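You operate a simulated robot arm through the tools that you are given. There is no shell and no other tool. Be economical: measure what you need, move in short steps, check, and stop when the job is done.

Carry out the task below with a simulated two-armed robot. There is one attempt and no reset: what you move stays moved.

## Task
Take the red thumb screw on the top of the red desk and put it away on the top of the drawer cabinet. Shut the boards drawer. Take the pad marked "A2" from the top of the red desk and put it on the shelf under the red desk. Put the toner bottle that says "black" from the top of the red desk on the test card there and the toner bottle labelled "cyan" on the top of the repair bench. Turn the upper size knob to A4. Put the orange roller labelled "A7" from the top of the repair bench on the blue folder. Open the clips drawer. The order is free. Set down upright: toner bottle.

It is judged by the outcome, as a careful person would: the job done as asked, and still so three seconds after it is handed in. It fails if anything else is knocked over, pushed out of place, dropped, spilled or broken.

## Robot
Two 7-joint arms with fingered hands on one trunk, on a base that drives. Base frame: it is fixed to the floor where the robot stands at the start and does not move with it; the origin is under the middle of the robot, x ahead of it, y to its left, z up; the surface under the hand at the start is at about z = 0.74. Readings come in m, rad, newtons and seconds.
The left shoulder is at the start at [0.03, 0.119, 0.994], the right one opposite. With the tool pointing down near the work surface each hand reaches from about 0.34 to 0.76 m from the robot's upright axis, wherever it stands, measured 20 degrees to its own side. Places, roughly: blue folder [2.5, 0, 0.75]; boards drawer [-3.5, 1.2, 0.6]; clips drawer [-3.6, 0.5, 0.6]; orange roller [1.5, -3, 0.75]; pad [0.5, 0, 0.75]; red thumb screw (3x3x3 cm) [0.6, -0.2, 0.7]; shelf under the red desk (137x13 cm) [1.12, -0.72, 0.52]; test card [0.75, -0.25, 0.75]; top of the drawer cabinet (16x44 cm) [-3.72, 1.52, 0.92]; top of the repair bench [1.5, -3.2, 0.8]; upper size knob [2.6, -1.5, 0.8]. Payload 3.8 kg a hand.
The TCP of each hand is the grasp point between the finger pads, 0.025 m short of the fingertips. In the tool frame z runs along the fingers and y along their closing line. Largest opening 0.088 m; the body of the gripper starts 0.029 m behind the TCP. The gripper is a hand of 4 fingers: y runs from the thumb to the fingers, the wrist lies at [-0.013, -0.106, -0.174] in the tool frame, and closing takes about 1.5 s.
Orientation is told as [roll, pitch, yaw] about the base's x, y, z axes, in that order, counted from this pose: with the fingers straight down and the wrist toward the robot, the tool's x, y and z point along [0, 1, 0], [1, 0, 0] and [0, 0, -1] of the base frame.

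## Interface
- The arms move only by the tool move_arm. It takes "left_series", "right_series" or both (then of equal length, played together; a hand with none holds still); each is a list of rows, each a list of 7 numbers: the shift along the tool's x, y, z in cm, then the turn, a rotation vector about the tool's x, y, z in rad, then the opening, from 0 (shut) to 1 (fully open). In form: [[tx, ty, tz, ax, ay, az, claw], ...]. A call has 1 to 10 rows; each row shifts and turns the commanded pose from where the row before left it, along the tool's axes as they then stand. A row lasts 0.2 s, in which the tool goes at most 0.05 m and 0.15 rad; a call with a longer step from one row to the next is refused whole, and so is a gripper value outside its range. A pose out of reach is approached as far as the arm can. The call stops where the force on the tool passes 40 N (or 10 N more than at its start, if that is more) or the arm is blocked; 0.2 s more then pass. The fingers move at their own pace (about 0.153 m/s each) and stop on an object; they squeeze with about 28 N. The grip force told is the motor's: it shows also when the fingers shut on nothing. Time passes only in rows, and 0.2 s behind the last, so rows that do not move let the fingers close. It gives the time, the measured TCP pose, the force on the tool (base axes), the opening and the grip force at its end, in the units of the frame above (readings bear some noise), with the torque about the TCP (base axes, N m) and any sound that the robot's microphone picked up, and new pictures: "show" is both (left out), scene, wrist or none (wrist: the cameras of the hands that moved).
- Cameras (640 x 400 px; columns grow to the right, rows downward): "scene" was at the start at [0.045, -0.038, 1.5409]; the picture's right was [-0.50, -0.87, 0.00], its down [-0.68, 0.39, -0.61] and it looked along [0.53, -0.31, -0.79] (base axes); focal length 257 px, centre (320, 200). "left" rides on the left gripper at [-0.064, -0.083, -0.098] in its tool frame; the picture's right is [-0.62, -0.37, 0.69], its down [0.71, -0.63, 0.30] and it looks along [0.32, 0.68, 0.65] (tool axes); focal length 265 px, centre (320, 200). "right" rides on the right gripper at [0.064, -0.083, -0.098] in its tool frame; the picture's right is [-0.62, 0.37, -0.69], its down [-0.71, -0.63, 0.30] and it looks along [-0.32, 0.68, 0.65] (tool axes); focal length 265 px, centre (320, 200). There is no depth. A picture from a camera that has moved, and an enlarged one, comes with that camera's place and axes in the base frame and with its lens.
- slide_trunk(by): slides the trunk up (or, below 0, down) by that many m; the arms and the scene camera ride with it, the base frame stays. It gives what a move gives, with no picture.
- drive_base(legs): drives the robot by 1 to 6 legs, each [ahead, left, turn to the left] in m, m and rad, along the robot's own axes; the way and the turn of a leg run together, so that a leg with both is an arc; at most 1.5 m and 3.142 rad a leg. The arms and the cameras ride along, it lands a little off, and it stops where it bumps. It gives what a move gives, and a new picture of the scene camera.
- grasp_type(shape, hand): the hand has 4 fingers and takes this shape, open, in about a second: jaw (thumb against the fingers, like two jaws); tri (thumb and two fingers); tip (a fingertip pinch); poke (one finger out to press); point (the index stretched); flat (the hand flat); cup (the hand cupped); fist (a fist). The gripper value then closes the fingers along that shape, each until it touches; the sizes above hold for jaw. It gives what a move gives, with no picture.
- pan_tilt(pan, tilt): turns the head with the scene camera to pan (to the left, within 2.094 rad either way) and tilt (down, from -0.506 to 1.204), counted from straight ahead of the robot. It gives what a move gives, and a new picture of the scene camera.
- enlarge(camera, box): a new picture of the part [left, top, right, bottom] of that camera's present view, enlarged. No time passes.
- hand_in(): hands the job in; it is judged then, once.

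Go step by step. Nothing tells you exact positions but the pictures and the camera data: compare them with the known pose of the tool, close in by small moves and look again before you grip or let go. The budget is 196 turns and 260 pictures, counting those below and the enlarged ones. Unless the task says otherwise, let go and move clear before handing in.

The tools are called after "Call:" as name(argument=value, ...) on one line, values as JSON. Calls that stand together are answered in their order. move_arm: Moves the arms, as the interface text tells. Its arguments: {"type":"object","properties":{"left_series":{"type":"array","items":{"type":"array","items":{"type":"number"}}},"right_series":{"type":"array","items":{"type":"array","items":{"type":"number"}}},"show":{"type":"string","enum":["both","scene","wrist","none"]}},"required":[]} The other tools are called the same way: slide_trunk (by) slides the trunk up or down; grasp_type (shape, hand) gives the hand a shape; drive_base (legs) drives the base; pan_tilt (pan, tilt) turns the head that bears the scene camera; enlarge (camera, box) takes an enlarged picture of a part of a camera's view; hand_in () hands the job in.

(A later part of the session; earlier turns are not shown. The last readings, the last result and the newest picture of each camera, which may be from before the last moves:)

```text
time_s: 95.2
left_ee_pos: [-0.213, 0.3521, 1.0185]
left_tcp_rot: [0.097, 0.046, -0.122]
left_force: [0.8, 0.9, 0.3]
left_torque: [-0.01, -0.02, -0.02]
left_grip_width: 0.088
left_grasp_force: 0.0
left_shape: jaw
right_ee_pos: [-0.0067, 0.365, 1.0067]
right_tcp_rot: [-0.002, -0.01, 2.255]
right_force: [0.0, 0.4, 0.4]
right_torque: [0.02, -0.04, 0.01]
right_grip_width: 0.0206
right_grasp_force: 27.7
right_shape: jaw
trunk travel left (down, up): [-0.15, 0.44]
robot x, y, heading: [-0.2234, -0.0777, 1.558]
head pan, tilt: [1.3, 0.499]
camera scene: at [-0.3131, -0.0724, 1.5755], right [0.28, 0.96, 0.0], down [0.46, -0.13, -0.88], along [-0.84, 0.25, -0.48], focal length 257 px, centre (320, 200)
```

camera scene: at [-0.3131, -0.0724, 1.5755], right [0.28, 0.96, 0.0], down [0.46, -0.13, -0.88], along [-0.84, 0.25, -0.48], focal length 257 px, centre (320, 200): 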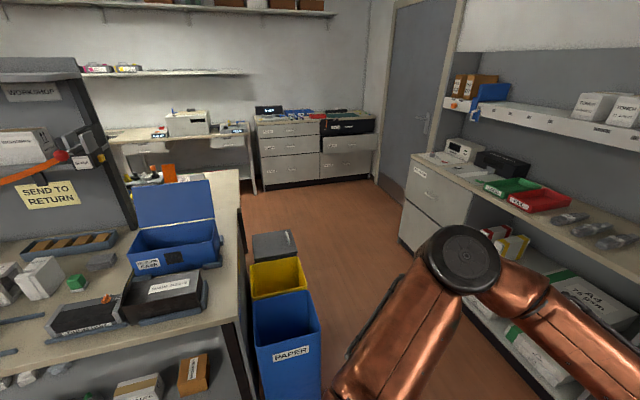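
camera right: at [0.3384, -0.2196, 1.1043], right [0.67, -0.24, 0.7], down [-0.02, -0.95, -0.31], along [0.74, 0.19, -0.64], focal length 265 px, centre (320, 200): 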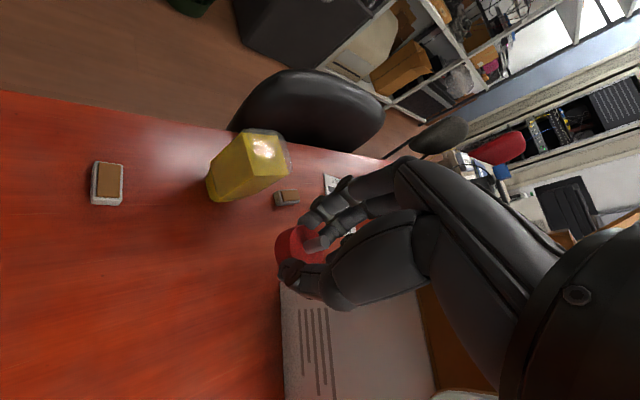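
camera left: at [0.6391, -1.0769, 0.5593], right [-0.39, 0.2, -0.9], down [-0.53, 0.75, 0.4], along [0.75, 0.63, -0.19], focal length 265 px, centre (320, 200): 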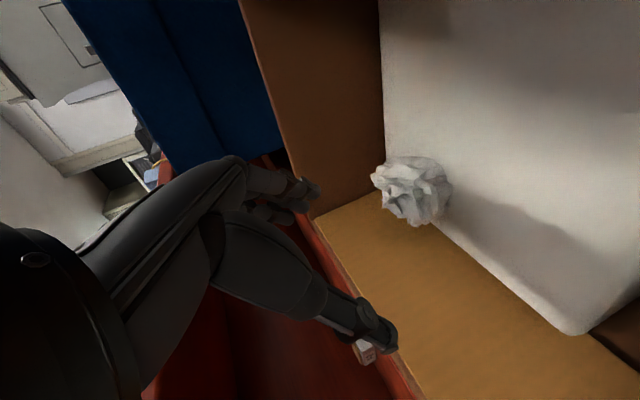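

The drawer cabinet is at the far west wall with one drawer open. I'll zoom in on it.

Call:
enlarge(camera="scene", box=[240, 95, 400, 195])

```text
4.00 times, centred on (320, 145) of scene
camera zoom: at [-0.3131, -0.0724, 1.5755], right [0.28, 0.96, 0.0], down [0.46, -0.13, -0.88], along [-0.84, 0.25, -0.48], focal length 1029 px, centre (320, 420)
```

zoom: 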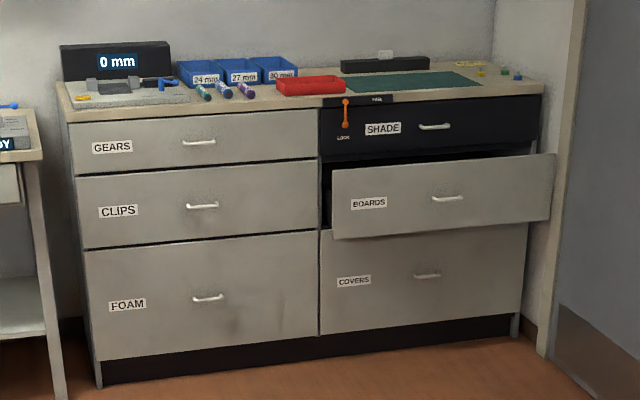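

The cabinet holds GEARS/CLIPS/FOAM on the left and SHADE/BOARDS (open)/COVERS on the right. Before driving down the aisle I'll bring both hands back to the narrow yaw-0 posture.

Call:
move_arm(left_series=[[0, 0, 0, 0, -0.097, 0, 1], [0, 0, 0, 0, 0, -0.15, 1], [0, 0, 0, 0, 0, -0.15, 1], [0, 0, 0, 0, 0, -0.15, 1], [0, 0, 0, 0, 0, -0.15, 1], [0, 0, 0, 0, 0, -0.15, 1], [0, 0, 0, 0, 0, -0.15, 1], [0, 0, 0, 0, 0, -0.15, 1], [0, 0, 0, 0, 0, -0.15, 1], [0, 0, 0, 0, 0, -0.15, 1]], right_series=[[0, 0, 0, 0, 0, 0.14, 0], [0, 0, 0, 0, 0, 0.14, 0], [0, 0, 0, 0, 0, 0.14, 0], [0, 0, 0, 0, 0, 0.14, 0], [0, 0, 0, 0, 0, 0.14, 0], [0, 0, 0, 0, 0, 0, 0], [0, 0, 0, 0, 0, 0, 0], [0, 0, 0, 0, 0, 0, 0], [0, 0, 0, 0, 0, 0, 0], [0, 0, 0, 0, 0, 0, 0]], show="none")

Call:
move_arm(left_series=[[0, 0, 0, 0, 0, -0.15, 1], [0, 0, 0, 0, 0, -0.15, 1], [0, 0, 0, 0, 0, -0.03, 1], [4, 0, 0, 0, 0, 0, 1], [4, 0, 0, 0, 0, 0, 1], [4, 0, 0, 0, 0, 0, 1]], show="scene")

```text
time_s: 97.4
left_ee_pos: [-0.2115, 0.3529, 1.0186]
left_tcp_rot: [0.046, 0.008, 1.23]
left_force: [-0.4, -0.6, 0.2]
left_torque: [0.0, -0.02, -0.03]
left_grip_width: 0.088
left_grasp_force: 0.1
left_shape: jaw
right_ee_pos: [-0.0046, 0.3652, 1.0083]
right_tcp_rot: [0.006, -0.011, 1.555]
right_force: [1.0, 0.3, -0.5]
right_torque: [0.03, 0.01, -0.02]
right_grip_width: 0.0204
right_grasp_force: 28.1
right_shape: jaw
trunk travel left (down, up): [-0.15, 0.44]
robot x, y, heading: [-0.2265, -0.0777, 1.561]
head pan, tilt: [1.3, 0.499]
```

```text
time_s: 98.8
left_ee_pos: [-0.3327, 0.3533, 1.0241]
left_tcp_rot: [0.046, -0.004, 1.556]
left_force: [-0.1, 0.5, -0.3]
left_torque: [0.03, -0.02, -0.02]
left_grip_width: 0.0881
left_grasp_force: 0.0
left_shape: jaw
right_ee_pos: [-0.0063, 0.3658, 1.0085]
right_tcp_rot: [0.004, -0.011, 1.556]
right_force: [-0.3, -0.1, 0.5]
right_torque: [0.0, -0.01, -0.02]
right_grip_width: 0.0205
right_grasp_force: 28.0
right_shape: jaw
trunk travel left (down, up): [-0.15, 0.44]
robot x, y, heading: [-0.2277, -0.0765, 1.56]
head pan, tilt: [1.3, 0.499]
camera scene: at [-0.3147, -0.0725, 1.5754], right [0.28, 0.96, 0.0], down [0.46, -0.13, -0.88], along [-0.84, 0.24, -0.48], focal length 257 px, centre (320, 200)
```

scene: 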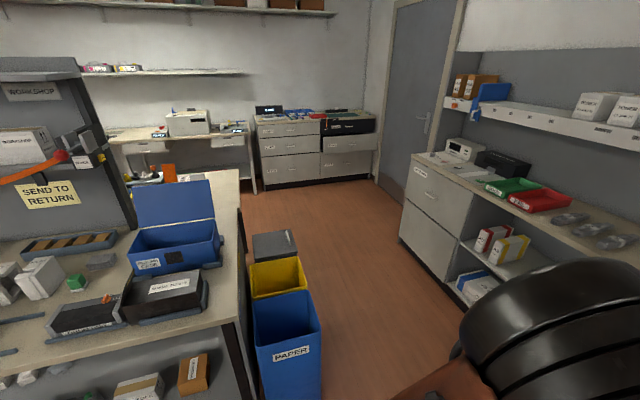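

Turn to face west here, then slide to the aisle's middle and look.

Call:
drive_base(legs=[[0, 0, 1.58], [0, -0.68, 0]])

Call:
pan_tilt(pan=0.0, tilt=0.6)

```text
time_s: 106.4
left_ee_pos: [-0.6543, 0.4941, 1.0243]
left_tcp_rot: [0.045, -0.005, -3.14]
left_force: [0.6, -0.7, 0.3]
left_torque: [-0.01, 0.02, -0.02]
left_grip_width: 0.0879
left_grasp_force: 0.1
left_shape: jaw
right_ee_pos: [-0.6706, 0.8194, 1.0086]
right_tcp_rot: [0.005, -0.01, 3.14]
right_force: [-0.6, -0.2, -0.1]
right_torque: [-0.02, 0.02, 0.0]
right_grip_width: 0.0205
right_grasp_force: 27.9
right_shape: jaw
trunk travel left (down, up): [-0.15, 0.44]
robot x, y, heading: [-0.2236, 0.605, -3.131]
head pan, tilt: [1.3, 0.499]
camera scene: at [-0.2295, 0.5188, 1.5756], right [-0.96, 0.26, 0.0], down [0.13, 0.46, -0.88], along [-0.23, -0.85, -0.48], focal length 257 px, centre (320, 200)
```

scene: 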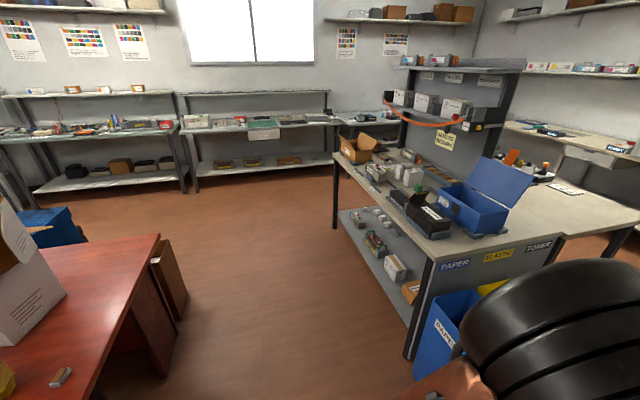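

```text
time_s: 107.9
left_ee_pos: [-0.6535, 0.4934, 1.0234]
left_tcp_rot: [0.043, -0.006, -3.138]
left_force: [0.2, 0.4, -0.2]
left_torque: [0.01, -0.01, 0.04]
left_grip_width: 0.0884
left_grasp_force: 0.4
left_shape: jaw
right_ee_pos: [-0.6712, 0.8192, 1.0083]
right_tcp_rot: [0.005, -0.01, 3.139]
right_force: [0.2, 0.1, -0.3]
right_torque: [-0.01, 0.02, -0.04]
right_grip_width: 0.0206
right_grasp_force: 28.3
right_shape: jaw
trunk travel left (down, up): [-0.15, 0.44]
robot x, y, heading: [-0.2243, 0.6032, -3.141]
head pan, tilt: [0.0, 0.6]
camera scene: at [-0.2938, 0.6054, 1.5664], right [0.0, 1.0, 0.0], down [0.57, 0.0, -0.82], along [-0.82, 0.0, -0.57], focal length 257 px, centre (320, 200)
```

scene: 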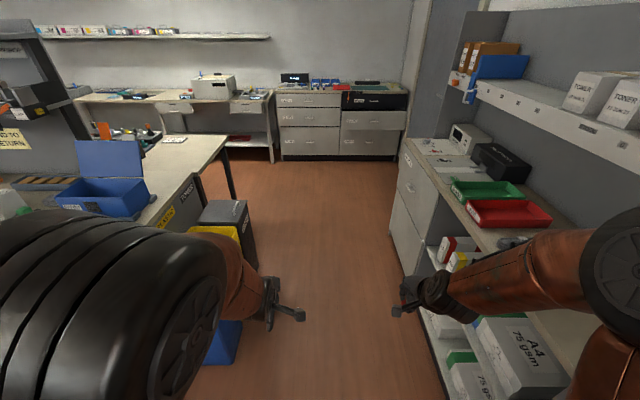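

The aisle looks wide enough. I'll drive ahead near y≈0.57 and look again.

Call:
drive_base(legs=[[0, 0.035, 0], [1.2, 0, 0], [0.9, 0, 0]])

Call:
pan_tilt(pan=-0.35, tilt=0.5)

```text
time_s: 118.8
left_ee_pos: [-2.7695, 0.4396, 1.0242]
left_tcp_rot: [0.045, -0.005, 3.137]
left_force: [1.0, -0.7, -0.2]
left_torque: [0.01, 0.02, 0.0]
left_grip_width: 0.088
left_grasp_force: 0.2
left_shape: jaw
right_ee_pos: [-2.7852, 0.7628, 1.0077]
right_tcp_rot: [0.006, -0.011, 3.135]
right_force: [-0.6, 0.6, -0.6]
right_torque: [0.03, 0.01, 0.03]
right_grip_width: 0.0205
right_grasp_force: 27.3
right_shape: jaw
trunk travel left (down, up): [-0.15, 0.44]
robot x, y, heading: [-2.3401, 0.5486, 3.134]
head pan, tilt: [0.0, 0.6]
camera scene: at [-2.4093, 0.5482, 1.5664], right [0.0, 1.0, 0.0], down [0.57, 0.0, -0.82], along [-0.82, 0.0, -0.57], focal length 257 px, centre (320, 200)
```

scene: 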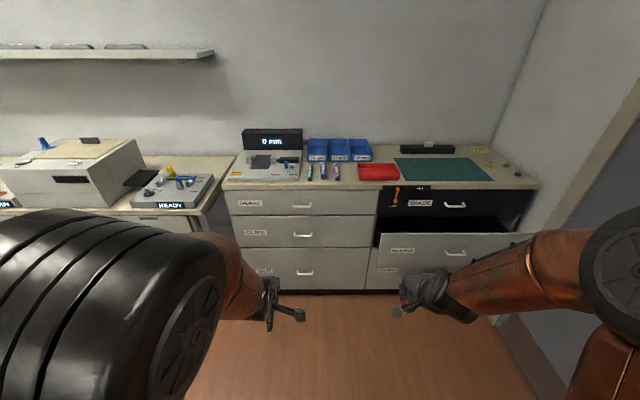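

```text
time_s: 119.7
left_ee_pos: [-2.77, 0.4386, 1.0241]
left_tcp_rot: [0.045, -0.005, 3.137]
left_force: [-1.0, 0.4, 0.1]
left_torque: [-0.01, 0.01, 0.0]
left_grip_width: 0.0879
left_grasp_force: 0.1
left_shape: jaw
right_ee_pos: [-2.7851, 0.7632, 1.0084]
right_tcp_rot: [0.004, -0.011, 3.135]
right_force: [0.1, 0.2, -0.1]
right_torque: [-0.01, -0.04, 0.0]
right_grip_width: 0.0202
right_grasp_force: 28.5
right_shape: jaw
trunk travel left (down, up): [-0.15, 0.44]
robot x, y, heading: [-2.3381, 0.5451, 3.138]
head pan, tilt: [-0.351, 0.499]
camera scene: at [-2.4057, 0.5793, 1.5755], right [0.35, 0.94, 0.0], down [0.45, -0.17, -0.88], along [-0.82, 0.3, -0.48], focal length 257 px, centre (320, 200)
```

scene: 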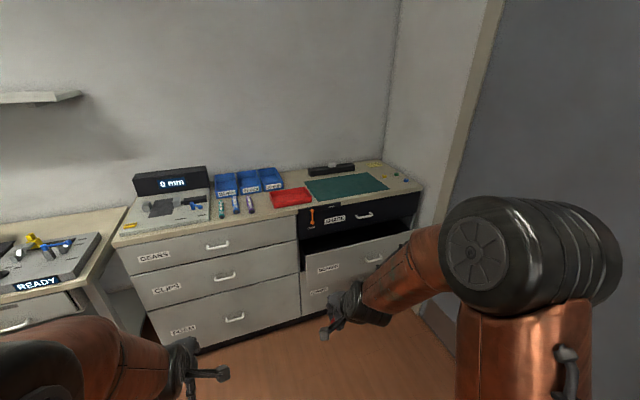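

Call:
enlarge(camera="scene", box=[280, 145, 440, 245])

Call:
enlarge(camera="scene", box=[110, 150, 330, 340])

```text
4.00 times, centred on (360, 195) of scene
camera zoom: at [-2.4057, 0.5793, 1.5755], right [0.35, 0.94, 0.0], down [0.45, -0.17, -0.88], along [-0.82, 0.3, -0.48], focal length 1029 px, centre (160, 220)
```

zoom: 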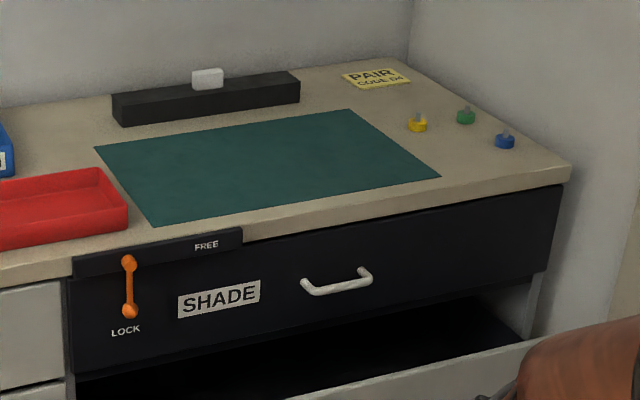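

```text
2.11 times, centred on (220, 245) of scene
camera zoom: at [-2.4057, 0.5793, 1.5755], right [0.35, 0.94, 0.0], down [0.45, -0.17, -0.88], along [-0.82, 0.3, -0.48], focal length 542 px, centre (530, 105)
```

zoom: 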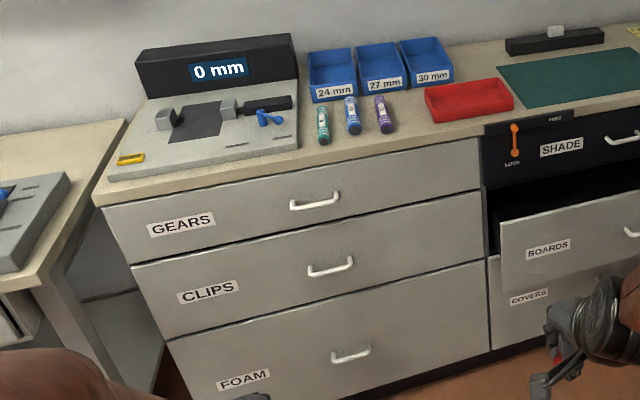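

The cabinet face is at x≈-3.46. The Boards drawer front stands out at x≈-3.28 (z 0.52–0.74), and the Clips handle is at about (-3.44, 0.47, 0.62). The coloured screws stand at the right end. First I'll shut Boards with the left hand; moving closer.

Call:
drive_base(legs=[[0.35, -0.42, 0]])

Call:
pan_tilt(pan=0.0, tilt=0.8)

```text
time_s: 122.8
left_ee_pos: [-3.1187, 0.8616, 1.0242]
left_tcp_rot: [0.047, -0.004, 3.132]
left_force: [-0.5, 0.2, -0.2]
left_torque: [-0.02, -0.03, -0.04]
left_grip_width: 0.088
left_grasp_force: 0.0
left_shape: jaw
right_ee_pos: [-3.1322, 1.1856, 1.0069]
right_tcp_rot: [0.005, -0.011, 3.129]
right_force: [0.0, 0.1, -0.4]
right_torque: [0.0, 0.0, -0.01]
right_grip_width: 0.0204
right_grasp_force: 27.5
right_shape: jaw
trunk travel left (down, up): [-0.15, 0.44]
robot x, y, heading: [-2.6899, 0.9723, 3.134]
head pan, tilt: [-0.351, 0.499]
camera scene: at [-2.7539, 1.0005, 1.5755], right [0.35, 0.94, 0.0], down [0.45, -0.17, -0.88], along [-0.82, 0.31, -0.48], focal length 257 px, centre (320, 200)
```

scene: 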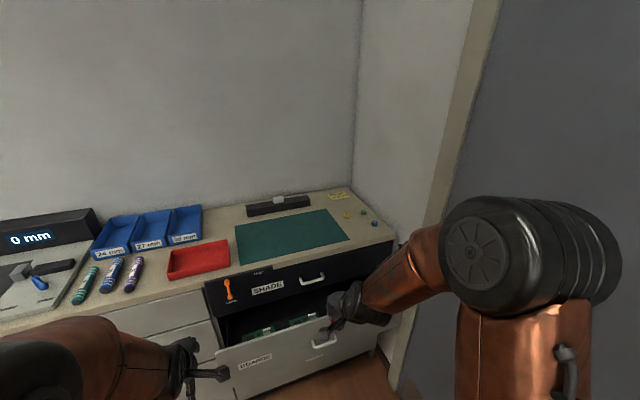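

```text
time_s: 123.7
left_ee_pos: [-3.1183, 0.8616, 1.0244]
left_tcp_rot: [0.046, -0.005, 3.129]
left_force: [0.3, -0.3, -0.6]
left_torque: [0.02, -0.01, -0.03]
left_grip_width: 0.0879
left_grasp_force: 0.1
left_shape: jaw
right_ee_pos: [-3.1321, 1.1855, 1.0084]
right_tcp_rot: [0.006, -0.009, 3.13]
right_force: [0.3, -0.1, 0.3]
right_torque: [0.01, 0.01, 0.01]
right_grip_width: 0.0206
right_grasp_force: 28.0
right_shape: jaw
trunk travel left (down, up): [-0.15, 0.44]
robot x, y, heading: [-2.6897, 0.9706, 3.132]
head pan, tilt: [0.0, 0.799]
camera scene: at [-2.7489, 0.9686, 1.5496], right [0.01, 1.0, 0.0], down [0.72, -0.01, -0.7], along [-0.7, 0.01, -0.72], focal length 257 px, centre (320, 200)
```

scene: 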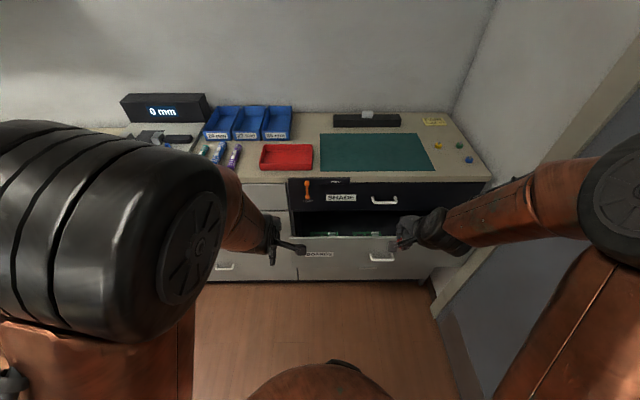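

Boards front is around x≈-3.33. I'll close the left hand, move it to y≈0.98 and lower it in front of the drawer.

Call:
move_arm(left_series=[[-4, 0, 0, 0, 0, 0, 0], [-4, 0, 0, 0, 0, 0, 0], [-4, 0, 2, 0, 0, 0, 0], [0, 0, 4.5, 0, 0, 0, 0], [0, 0, 4.5, 0, 0, 0, 0], [0, 0, 4.5, 0, 0, 0, 0], [0, 0, 4.5, 0, 0, 0, 0], [0, 0, 4.5, 0, 0, 0, 0], [0, 0, 4.5, 0, 0, 0, 0], [0, 0, 4.5, 0, 0, 0, 0]], show="both")

```text
time_s: 125.8
left_ee_pos: [-3.1218, 0.9659, 0.6858]
left_tcp_rot: [0.044, -0.007, 3.13]
left_force: [-0.3, 0.6, -0.6]
left_torque: [0.0, 0.01, 0.02]
left_grip_width: 0.0
left_grasp_force: 27.9
left_shape: jaw
right_ee_pos: [-3.1323, 1.1859, 1.0083]
right_tcp_rot: [0.006, -0.011, 3.129]
right_force: [0.6, -0.5, 0.0]
right_torque: [0.0, -0.05, 0.0]
right_grip_width: 0.0202
right_grasp_force: 28.3
right_shape: jaw
trunk travel left (down, up): [-0.15, 0.44]
robot x, y, heading: [-2.6873, 0.9687, 3.13]
head pan, tilt: [0.0, 0.799]
camera scene: at [-2.7494, 0.9684, 1.5495], right [0.01, 1.0, 0.0], down [0.72, -0.01, -0.7], along [-0.7, 0.01, -0.72], focal length 257 px, centre (320, 200)
camera left: at [-3.0371, 1.0339, 0.7816], right [0.37, 0.58, -0.72], down [0.62, -0.73, -0.28], along [-0.69, -0.35, -0.63], focal length 265 px, centre (320, 200)
```

scene: 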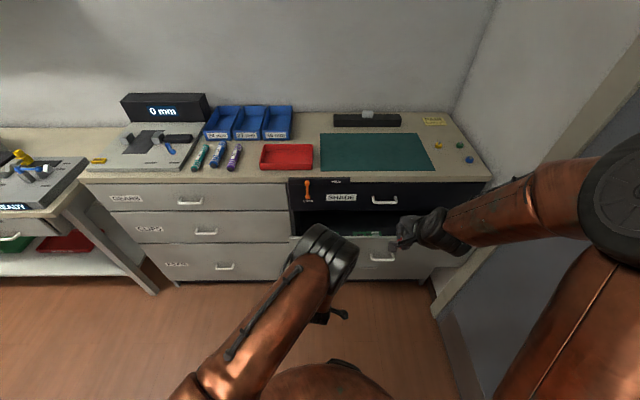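
left: 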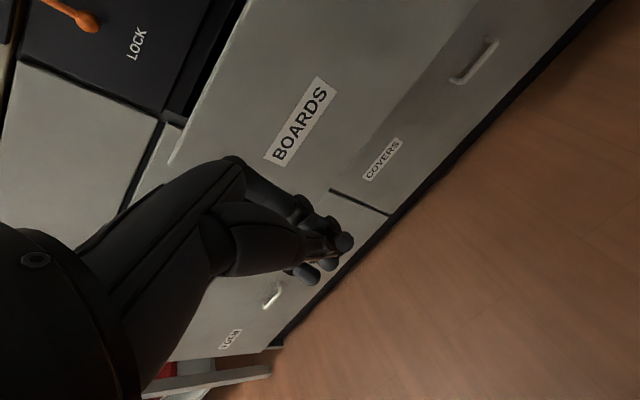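

Hand is in front of the drawer. I'll shift 4 cm right, lower a bit and push forward.

Call:
move_arm(left_series=[[-4, 0, 2, 0, 0, 0, 0], [0, 0, 3, 0, 0, 0, 0], [0, 4, 0, 0, 0, 0, 0], [0, 4, 0, 0, 0, 0, 0], [0, 4, 0, 0, 0, 0, 0], [0, 3, 0, 0, 0, 0, 0], [0, 3, 0, 0, 0, 0, 0], [0, 3, 0, 0, 0, 0, 0]], show="scene")

```text
time_s: 127.7
left_ee_pos: [-3.2766, 1.0119, 0.629]
left_tcp_rot: [0.026, 0.035, 3.111]
left_force: [-1.0, -0.7, 0.6]
left_torque: [-0.01, 0.01, 0.05]
left_grip_width: 0.0
left_grasp_force: 28.1
left_shape: jaw
left hand out of reach, approached as far as the arm can: row 7, 8
right_ee_pos: [-3.1318, 1.1861, 1.0086]
right_tcp_rot: [0.004, -0.01, 3.131]
right_force: [0.0, -0.7, 0.0]
right_torque: [0.01, 0.0, -0.02]
right_grip_width: 0.0204
right_grasp_force: 28.1
right_shape: jaw
trunk travel left (down, up): [-0.15, 0.44]
robot x, y, heading: [-2.6896, 0.9698, 3.134]
head pan, tilt: [0.0, 0.799]
camera scene: at [-2.7485, 0.969, 1.5496], right [0.01, 1.0, 0.0], down [0.72, -0.01, -0.7], along [-0.7, 0.01, -0.72], focal length 257 px, centre (320, 200)
```

scene: 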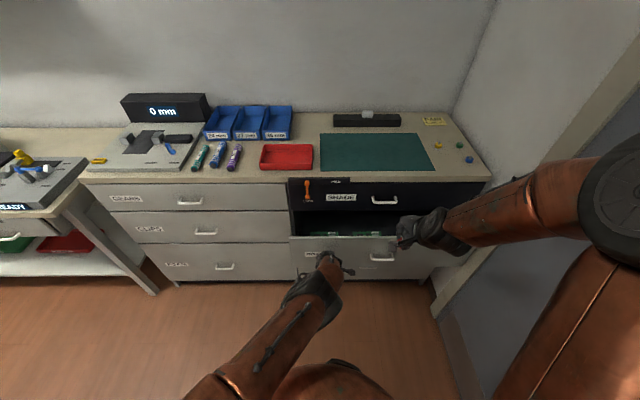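

Out of reach from here. I'll pull the hand back, drive 0.2 m nearer and push then.

Call:
move_arm(left_series=[[0, -4, 0, 0, 0, 0, 0], [0, -4, 0, 0, 0, 0, 0], [0, -4, 0, 0, 0, 0, 0], [0, -4, 0, 0, 0, 0, 0], [0, -3, 0, 0, 0, 0, 0]], show="none")

Call:
drive_base(legs=[[0.2, 0, 0]])

Call:
move_arm(left_series=[[0, 3, 0, 0, 0, 0, 0], [0, 3, 0, 0, 0, 0, 0], [0, 3, 0, 0, 0, 0, 0], [0, 3, 0, 0, 0, 0, 0], [0, 3, 0, 0, 0, 0, 0]], show="scene")

```text
time_s: 128.8
left_ee_pos: [-3.0848, 1.0089, 0.6266]
left_tcp_rot: [0.045, -0.007, 3.131]
left_force: [-0.3, 0.5, 0.3]
left_torque: [0.0, -0.02, 0.01]
left_grip_width: 0.0
left_grasp_force: 27.8
left_shape: jaw
right_ee_pos: [-3.1314, 1.1858, 1.0078]
right_tcp_rot: [0.004, -0.01, 3.129]
right_force: [0.5, 0.2, 1.3]
right_torque: [0.0, -0.02, 0.03]
right_grip_width: 0.0203
right_grasp_force: 28.3
right_shape: jaw
trunk travel left (down, up): [-0.15, 0.44]
robot x, y, heading: [-2.6869, 0.9713, 3.132]
head pan, tilt: [0.0, 0.799]
```

```text
time_s: 130.4
left_ee_pos: [-3.2831, 1.0119, 0.6267]
left_tcp_rot: [0.045, -0.005, 3.13]
left_force: [-0.2, -0.4, -0.1]
left_torque: [0.02, 0.0, -0.01]
left_grip_width: 0.0
left_grasp_force: 28.1
left_shape: jaw
right_ee_pos: [-3.3311, 1.1888, 1.0074]
right_tcp_rot: [0.005, -0.009, 3.129]
right_force: [0.4, -0.2, -0.8]
right_torque: [0.0, -0.04, 0.02]
right_grip_width: 0.0201
right_grasp_force: 28.4
right_shape: jaw
trunk travel left (down, up): [-0.15, 0.44]
robot x, y, heading: [-2.8867, 0.9689, 3.135]
head pan, tilt: [0.0, 0.799]
camera scene: at [-2.9489, 0.9706, 1.5495], right [0.01, 1.0, 0.0], down [0.72, -0.01, -0.7], along [-0.7, 0.01, -0.72], focal length 257 px, centre (320, 200)
```

scene: 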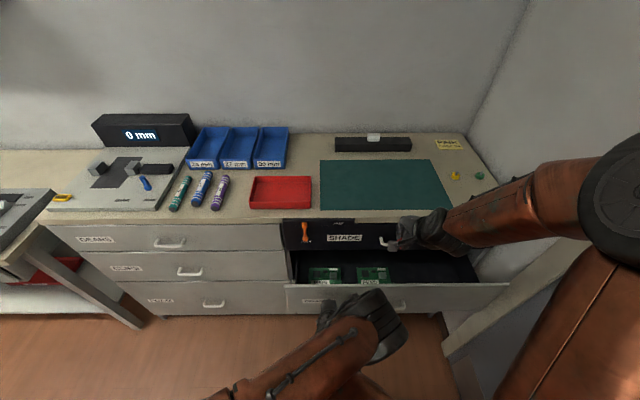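

```text
time_s: 131.6
left_ee_pos: [-3.4352, 1.0132, 0.6256]
left_tcp_rot: [0.046, -0.005, 3.13]
left_force: [0.1, -0.4, 0.7]
left_torque: [-0.03, 0.0, -0.04]
left_grip_width: 0.0
left_grasp_force: 27.6
left_shape: jaw
right_ee_pos: [-3.3304, 1.1893, 1.0071]
right_tcp_rot: [0.003, -0.01, 3.127]
right_force: [-0.1, 0.7, -0.4]
right_torque: [-0.02, 0.02, -0.02]
right_grip_width: 0.0205
right_grasp_force: 28.6
right_shape: jaw
trunk travel left (down, up): [-0.15, 0.44]
robot x, y, heading: [-2.8826, 0.9705, 3.133]
head pan, tilt: [0.0, 0.799]
camera scene: at [-2.9475, 0.9704, 1.5495], right [0.01, 1.0, 0.0], down [0.72, -0.01, -0.7], along [-0.7, 0.01, -0.72], focal length 257 px, centre (320, 200)
```

scene: 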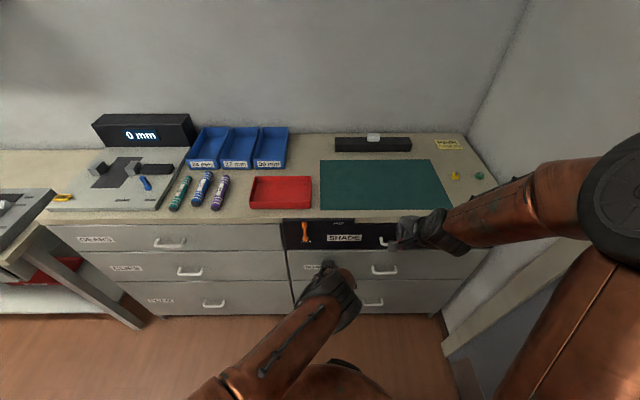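

The drawer slides easily and is nearly shut. Pushing the last bit.

Call:
move_arm(left_series=[[0, 1.5, 0, 0, 0, 0, 0], [0, 1.5, 0, 0, 0, 0, 0], [0, 1.5, 0, 0, 0, 0, 0]], show="scene")

Call:
enlarge(camera="scene", box=[270, 200, 490, 330])

```text
time_s: 132.1
left_ee_pos: [-3.4428, 1.0117, 0.6196]
left_tcp_rot: [0.048, 0.014, 3.13]
left_force: [16.3, 0.1, 5.6]
left_torque: [-0.05, 1.06, 0.1]
left_grip_width: 0.0001
left_grasp_force: 28.1
left_shape: jaw
left hand out of reach, approached as far as the arm can: row 2
right_ee_pos: [-3.3293, 1.1882, 1.0071]
right_tcp_rot: [0.007, -0.01, 3.127]
right_force: [0.3, -0.4, -1.0]
right_torque: [0.02, -0.01, -0.02]
right_grip_width: 0.0203
right_grasp_force: 27.8
right_shape: jaw
trunk travel left (down, up): [-0.15, 0.44]
robot x, y, heading: [-2.8847, 0.9686, 3.132]
head pan, tilt: [0.0, 0.799]
stopped in row 2 (left hand): the force on the tool passed its limit at 57 N (the readings are from after the stop); the commanded pose is now the measured one
camera scene: at [-2.947, 0.9705, 1.5496], right [0.01, 1.0, 0.0], down [0.72, -0.01, -0.7], along [-0.7, 0.01, -0.72], focal length 257 px, centre (320, 200)
```

scene: 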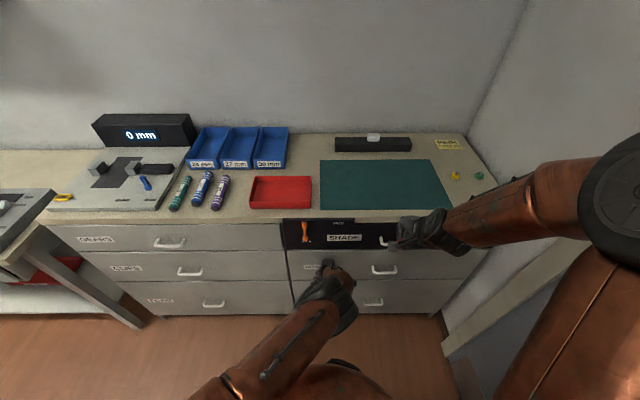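

```text
2.91 times, centred on (380, 265) of scene
camera zoom: at [-2.947, 0.9705, 1.5496], right [0.01, 1.0, 0.0], down [0.72, -0.01, -0.7], along [-0.7, 0.01, -0.72], focal length 748 px, centre (146, 11)
```

zoom: 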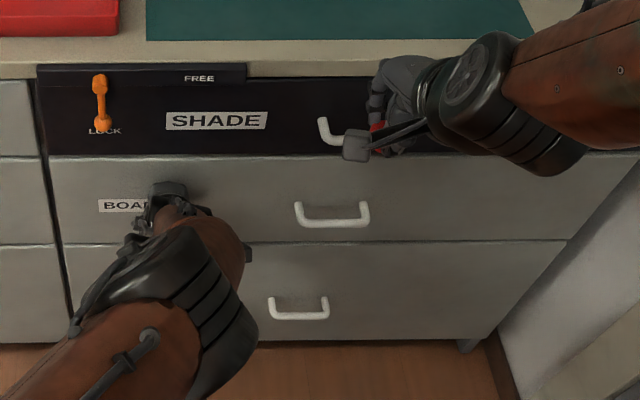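

Boards is flush shut. I'll withdraw the left hand back, left and up, while the right hand moves outward to the right.

Call:
move_arm(left_series=[[0, -4, 0, 0, 0, 0, 0], [0, -4, 0, 0, 0, 0, 0], [3, -4, 0, 0, 0, 0, 0], [4, 0, 0, 0, 0, 0, 0], [4, 0, -3, 0, 0, 0, 0], [4, 0, -3, 0, 0, 0, 0], [3, 0, -4, 0, 0, 0, 0], [0, 0, -4.5, 0, 0, 0, 0], [0, 0, -4.5, 0, 0, 0, 0], [0, 0, -4.5, 0, 0, 0, 0]], right_series=[[0, 0, 0, 0, 0, 0, 0], [0, 0, 0, 0, 0, 0, 0], [0, 0, -2, 0, 0, 0, 0], [-3, 0, -2, 0, 0, 0, 0], [-3, 2, 0, 0, 0, 0, 0], [-3, 2, 0, 0, 0, 0, 0], [-3, 2, 0, 0, 0, 0, 0], [0, 2, 0, 0, 0, 0, 0], [0, 2, 0, 0, 0, 0, 0], [0, 0, 0, 0, 0, 0, 0]], show="scene")

```text
time_s: 134.3
left_ee_pos: [-3.3293, 0.8412, 0.868]
left_tcp_rot: [0.047, 0.012, 3.13]
left_force: [-0.3, -0.1, -0.5]
left_torque: [-0.02, 0.03, 0.0]
left_grip_width: 0.0
left_grasp_force: 28.0
left_shape: jaw
right_ee_pos: [-3.4255, 1.3101, 1.0474]
right_tcp_rot: [0.004, -0.01, 3.129]
right_force: [0.4, -0.2, 0.2]
right_torque: [0.0, 0.03, -0.01]
right_grip_width: 0.0206
right_grasp_force: 28.2
right_shape: jaw
trunk travel left (down, up): [-0.15, 0.44]
robot x, y, heading: [-2.883, 0.9698, 3.133]
head pan, tilt: [0.0, 0.799]
camera scene: at [-2.9455, 0.9706, 1.5496], right [0.01, 1.0, 0.0], down [0.72, -0.01, -0.7], along [-0.7, 0.01, -0.72], focal length 257 px, centre (320, 200)
```

scene: 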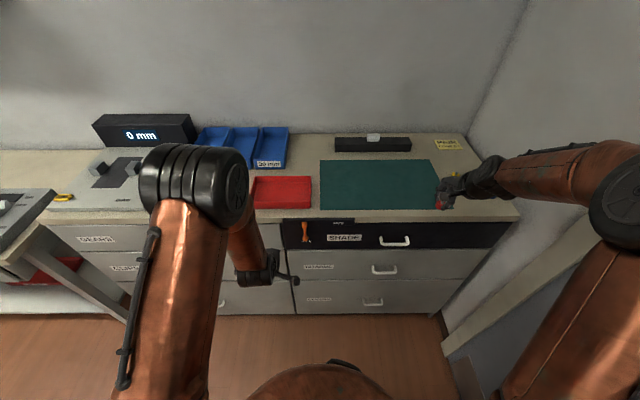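

The right elbow is near the wall, so I'll yaw the right hand to the right (wrist inward) to draw the elbow in.

Call:
move_arm(right_series=[[0, 0, 0, 0, 0, 0.15, 0], [0, 0, 0, 0, 0, 0.15, 0], [0, 0, 0, 0, 0, 0.15, 0], [0, 0, 0, 0, 0, 0.15, 0], [0, 0, 0, 0, 0, 0.15, 0], [0, 0, 0, 0, 0, 0.15, 0], [0, 0, 0, 0, 0, 0, 0]], left_series=[[0, 0, -4.5, 0, 0, 0, 0], [0, 0, -4.5, 0, 0, 0, 0], [0, 0, -4.5, 0, 0, 0, 0], [0, -2, 0, 0, 0, 0, 0], [0, -4, 0, 0, 0, 0, 0], [0, 0, 0, 0, 0, 0, 0], [0, 0, 0, 0, 0, 0, 0]], show="scene")

```text
time_s: 135.9
left_ee_pos: [-3.2707, 0.8488, 1.0024]
left_tcp_rot: [0.045, 0.01, 3.13]
left_force: [0.3, 0.1, -0.4]
left_torque: [0.01, 0.0, 0.0]
left_grip_width: 0.0001
left_grasp_force: 28.2
left_shape: jaw
right_ee_pos: [-3.4276, 1.3107, 1.047]
right_tcp_rot: [0.014, -0.003, 2.226]
right_force: [0.1, -0.4, -0.3]
right_torque: [0.01, -0.04, 0.01]
right_grip_width: 0.0204
right_grasp_force: 27.9
right_shape: jaw
trunk travel left (down, up): [-0.15, 0.44]
robot x, y, heading: [-2.8843, 0.9737, 3.13]
head pan, tilt: [0.0, 0.799]
camera scene: at [-2.9461, 0.9708, 1.5496], right [0.01, 1.0, 0.0], down [0.72, -0.01, -0.7], along [-0.7, 0.01, -0.72], focal length 257 px, centre (320, 200)
```

scene: 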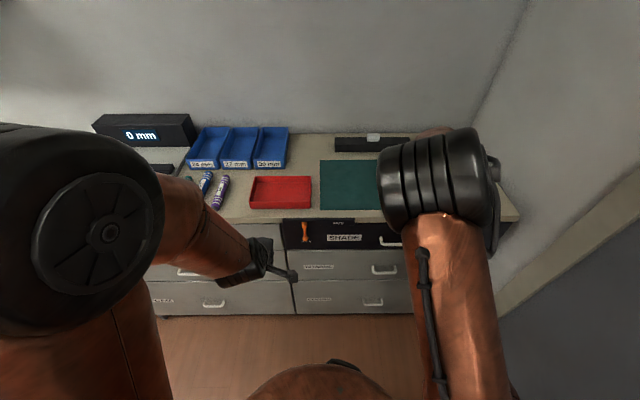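

The elbow is tucked in now. I'll drive slightly ahead and right, toward the screw spot.

Call:
drive_base(legs=[[0.09, -0.14, 0]])

Call:
move_arm(right_series=[[0, 0, 0, 0, 0, 0, 0]], show="wrist")

```text
time_s: 137.4
left_ee_pos: [-3.3618, 0.9882, 1.0016]
left_tcp_rot: [0.048, 0.009, 3.134]
left_force: [0.4, 0.0, -0.7]
left_torque: [-0.01, 0.01, -0.04]
left_grip_width: 0.0001
left_grasp_force: 28.4
left_shape: jaw
right_ee_pos: [-3.5207, 1.4513, 1.0464]
right_tcp_rot: [0.01, -0.001, 2.231]
right_force: [0.3, 0.3, -0.7]
right_torque: [0.02, -0.02, -0.01]
right_grip_width: 0.0203
right_grasp_force: 27.7
right_shape: jaw
trunk travel left (down, up): [-0.15, 0.44]
robot x, y, heading: [-2.9737, 1.1105, 3.14]
head pan, tilt: [0.0, 0.799]
camera scene: at [-3.0391, 1.1127, 1.5495], right [0.01, 1.0, 0.0], down [0.72, -0.01, -0.7], along [-0.7, 0.0, -0.72], focal length 257 px, centre (320, 200)
```

scene: 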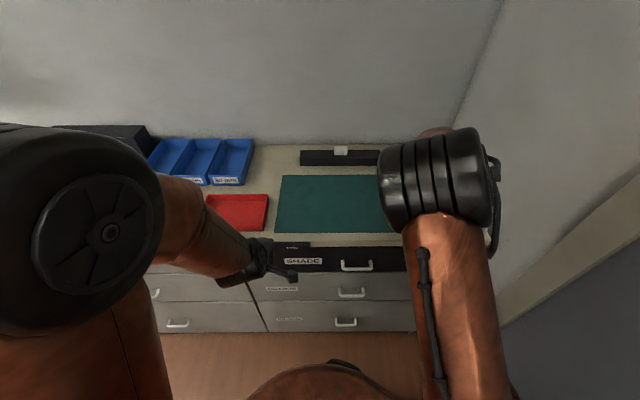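

```text
time_s: 137.8
left_ee_pos: [-3.3616, 0.989, 1.0019]
left_tcp_rot: [0.046, 0.01, 3.135]
left_force: [-0.1, -0.2, -0.2]
left_torque: [0.0, -0.03, 0.0]
left_grip_width: 0.0
left_grasp_force: 27.9
left_shape: jaw
right_ee_pos: [-3.519, 1.4508, 1.0474]
right_tcp_rot: [0.01, -0.002, 2.231]
right_force: [-0.3, 0.1, -0.4]
right_torque: [0.01, -0.01, -0.01]
right_grip_width: 0.0202
right_grasp_force: 28.4
right_shape: jaw
trunk travel left (down, up): [-0.15, 0.44]
robot x, y, heading: [-2.9752, 1.1085, 3.133]
head pan, tilt: [0.0, 0.799]
camera right: at [-3.5181, 1.3448, 1.146], right [0.27, 0.67, 0.69], down [0.95, -0.06, -0.31], along [-0.17, 0.74, -0.66], focal length 265 px, centre (320, 200)
```

right: 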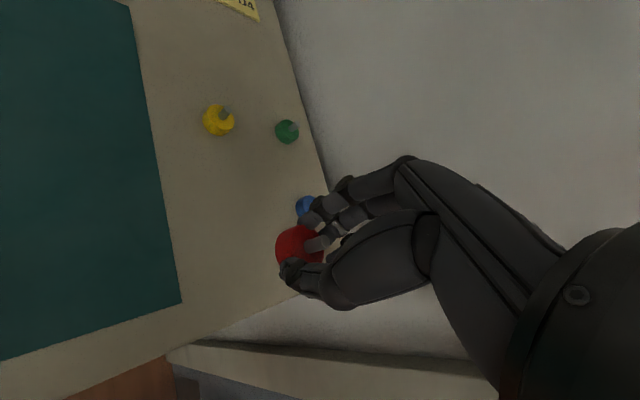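

I see yellow, green and blue screws; a free spot is at about (-3.55, 1.465). I'll move over it and descend to just above.

Call:
move_arm(right_series=[[0.8, 1.5, 0, 0, 0, 0, 0], [0.8, 1.5, 0, 0, 0, 0, 0], [0, 0, 3, 0, 0, 0, 0], [0, 0, 3, 0, 0, 0, 0], [0, 0, 2, 0, 0, 0, 0], [0, 0, 0, 0, 0, 0, 0]], show="wrist")

```text
time_s: 139.2
left_ee_pos: [-3.3607, 0.9886, 1.0032]
left_tcp_rot: [0.048, 0.011, 3.134]
left_force: [0.0, 0.6, -0.5]
left_torque: [-0.01, 0.0, -0.04]
left_grip_width: 0.0
left_grasp_force: 27.7
left_shape: jaw
right_ee_pos: [-3.5538, 1.4635, 0.9665]
right_tcp_rot: [0.012, -0.001, 2.23]
right_force: [-0.1, 0.4, 0.2]
right_torque: [0.01, -0.01, 0.05]
right_grip_width: 0.0203
right_grasp_force: 28.1
right_shape: jaw
trunk travel left (down, up): [-0.15, 0.44]
robot x, y, heading: [-2.9776, 1.1133, 3.136]
head pan, tilt: [0.0, 0.799]
camera right: at [-3.5517, 1.3584, 1.0647], right [0.27, 0.67, 0.69], down [0.95, -0.06, -0.31], along [-0.17, 0.74, -0.66], focal length 265 px, centre (320, 200)
```

right: 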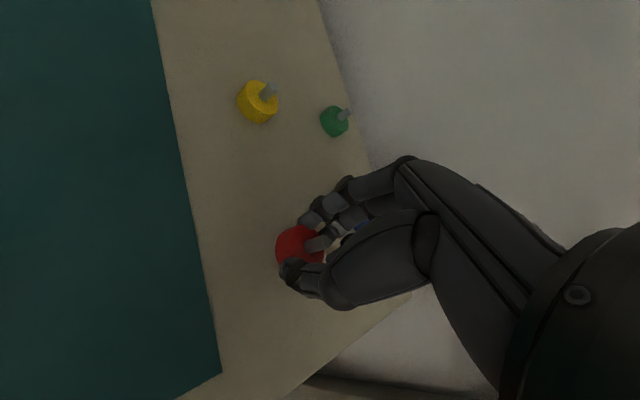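

Clear of the others. I'll lower until contact.

Call:
move_arm(right_series=[[0, 0, 0.8, 0, 0, 0, 0], [0, 0, 0.5, 0, 0, 0, 0], [0, 0, 0.3, 0, 0, 0, 0]], show="none")

```text
time_s: 140.0
left_ee_pos: [-3.3606, 0.9885, 1.0033]
left_tcp_rot: [0.046, 0.011, 3.135]
left_force: [0.0, 0.3, 1.0]
left_torque: [-0.02, 0.0, -0.03]
left_grip_width: 0.0001
left_grasp_force: 27.9
left_shape: jaw
right_ee_pos: [-3.5525, 1.4641, 0.9519]
right_tcp_rot: [0.01, -0.002, 2.231]
right_force: [-0.2, 0.6, -0.6]
right_torque: [0.02, 0.04, 0.01]
right_grip_width: 0.0205
right_grasp_force: 28.3
right_shape: jaw
trunk travel left (down, up): [-0.15, 0.44]
robot x, y, heading: [-2.9748, 1.1149, 3.134]
head pan, tilt: [0.0, 0.799]
```

Call:
move_arm(right_series=[[0, 0, 0.4, 0, 0, 0, 0], [0, 0, 0.4, 0, 0, 0, 0], [0, 0, 0, 0, 0, 0, 0]], show="wrist")

```text
time_s: 140.8
left_ee_pos: [-3.3589, 0.9868, 1.002]
left_tcp_rot: [0.048, 0.008, 3.135]
left_force: [-0.8, -0.4, -0.1]
left_torque: [-0.05, -0.02, -0.01]
left_grip_width: 0.0
left_grasp_force: 28.1
left_shape: jaw
right_ee_pos: [-3.5516, 1.4626, 0.9468]
right_tcp_rot: [0.016, -0.011, 2.232]
right_force: [-1.3, 0.9, 26.0]
right_torque: [0.23, 0.16, -0.02]
right_grip_width: 0.0219
right_grasp_force: 28.2
right_shape: jaw
trunk travel left (down, up): [-0.15, 0.44]
robot x, y, heading: [-2.9759, 1.1107, 3.133]
head pan, tilt: [0.0, 0.799]
camera right: at [-3.5494, 1.3576, 1.0458], right [0.28, 0.67, 0.69], down [0.94, -0.06, -0.32], along [-0.18, 0.74, -0.65], focal length 265 px, centre (320, 200)
```

right: 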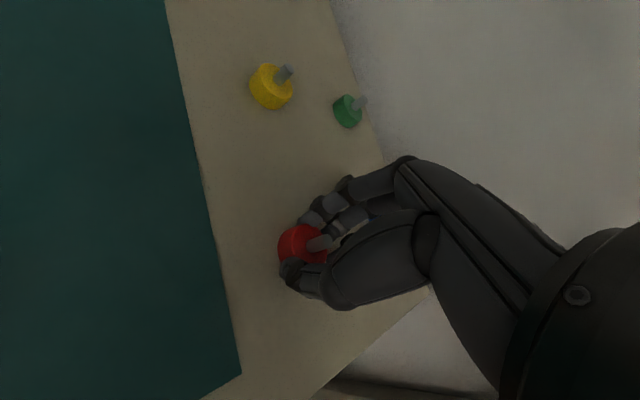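

Contact (26 N). I'll ease up slightly, open only partway and rise straight up.

Call:
move_arm(right_series=[[0, 0, -0.2, 0, 0, 0, 0], [0, 0, 0, 0, 0, 0, 0.3], [0, 0, 0, 0, 0, 0, 0.45], [0, 0, 0, 0, 0, 0, 0.6], [0, 0, 0, 0, 0, 0, 0.6], [0, 0, -2, 0, 0, 0, 0.6], [0, 0, -4, 0, 0, 0, 0.6], [0, 0, -4, 0, 0, 0, 0.6]], show="wrist")

```text
time_s: 142.6
left_ee_pos: [-3.3605, 0.9885, 1.0035]
left_tcp_rot: [0.048, 0.008, 3.135]
left_force: [-0.7, 0.6, 0.0]
left_torque: [-0.02, -0.01, 0.02]
left_grip_width: 0.0001
left_grasp_force: 28.0
left_shape: jaw
right_ee_pos: [-3.5506, 1.4638, 1.0464]
right_tcp_rot: [0.01, -0.002, 2.231]
right_force: [0.2, 0.2, 0.7]
right_torque: [0.01, 0.02, 0.03]
right_grip_width: 0.0527
right_grasp_force: 0.1
right_shape: jaw
trunk travel left (down, up): [-0.15, 0.44]
robot x, y, heading: [-2.9769, 1.1119, 3.134]
head pan, tilt: [0.0, 0.799]
camera right: at [-3.5496, 1.3583, 1.1443], right [0.27, 0.67, 0.69], down [0.95, -0.06, -0.31], along [-0.17, 0.74, -0.66], focal length 265 px, centre (320, 200)
```

right: 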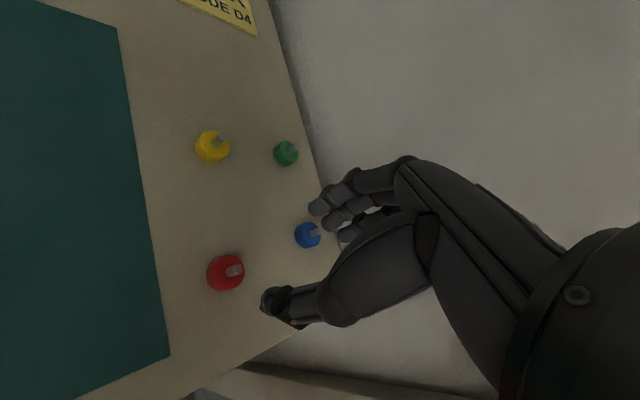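

The red screw stands on the cabinet top with the others. Next is the Clips drawer; I'll drive back and left and take a look.

Call:
drive_base(legs=[[-0.15, 0, 0], [0, 0.54, 0]])

Call:
slide_trunk(by=-0.12)

Call:
pan_tilt(pan=0.05, tilt=0.9)

```text
time_s: 146.7
left_ee_pos: [-3.2143, 0.4455, 1.0022]
left_tcp_rot: [0.047, 0.01, 3.129]
left_force: [0.6, -0.3, 0.7]
left_torque: [-0.01, 0.0, -0.01]
left_grip_width: 0.0001
left_grasp_force: 27.4
left_shape: jaw
right_ee_pos: [-3.4032, 0.9216, 1.0454]
right_tcp_rot: [0.01, -0.004, 2.225]
right_force: [0.0, -0.5, 0.1]
right_torque: [0.01, -0.03, 0.03]
right_grip_width: 0.0525
right_grasp_force: 0.0
right_shape: jaw
trunk travel left (down, up): [-0.15, 0.44]
robot x, y, heading: [-2.8287, 0.5641, 3.131]
head pan, tilt: [0.0, 0.799]
camera scene: at [-2.8919, 0.5659, 1.5496], right [0.01, 1.0, 0.0], down [0.72, -0.01, -0.7], along [-0.7, 0.01, -0.72], focal length 257 px, centre (320, 200)
```

scene: 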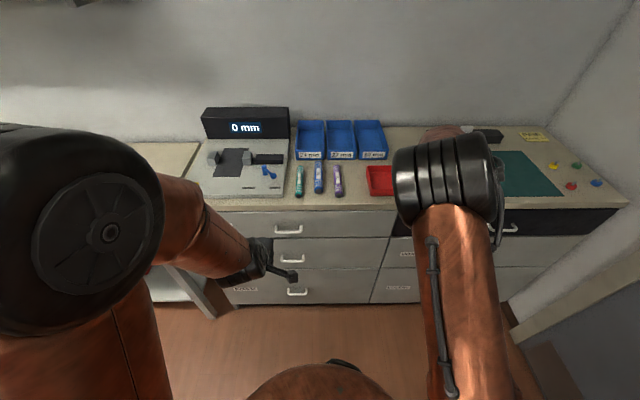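

```text
time_s: 148.2
left_ee_pos: [-3.2155, 0.4453, 0.8823]
left_tcp_rot: [0.047, 0.011, 3.13]
left_force: [-0.1, -0.5, 0.1]
left_torque: [-0.02, 0.03, -0.01]
left_grip_width: 0.0
left_grasp_force: 28.1
left_shape: jaw
right_ee_pos: [-3.4036, 0.922, 0.9267]
right_tcp_rot: [0.01, -0.002, 2.224]
right_force: [-0.3, 0.3, 0.3]
right_torque: [-0.02, -0.02, -0.02]
right_grip_width: 0.0525
right_grasp_force: 0.1
right_shape: jaw
trunk travel left (down, up): [-0.03, 0.56]
robot x, y, heading: [-2.8306, 0.5676, 3.133]
head pan, tilt: [0.0, 0.799]
```

```text
time_s: 148.8
left_ee_pos: [-3.2146, 0.4466, 0.8821]
left_tcp_rot: [0.047, 0.011, 3.13]
left_force: [-0.1, 0.5, -0.1]
left_torque: [0.01, 0.0, 0.01]
left_grip_width: 0.0
left_grasp_force: 28.4
left_shape: jaw
right_ee_pos: [-3.4038, 0.9219, 0.9256]
right_tcp_rot: [0.012, -0.002, 2.225]
right_force: [0.5, 0.0, 0.3]
right_torque: [-0.02, -0.03, -0.02]
right_grip_width: 0.0524
right_grasp_force: 0.0
right_shape: jaw
trunk travel left (down, up): [-0.03, 0.56]
robot x, y, heading: [-2.8309, 0.5664, 3.127]
head pan, tilt: [0.051, 0.901]
camera scene: at [-2.8866, 0.563, 1.4217], right [-0.04, 1.0, 0.0], down [0.78, 0.03, -0.62], along [-0.62, -0.02, -0.78], focal length 257 px, centre (320, 200)
```

scene: 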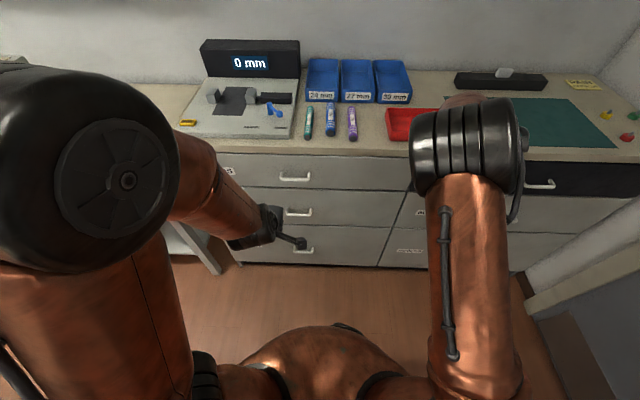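

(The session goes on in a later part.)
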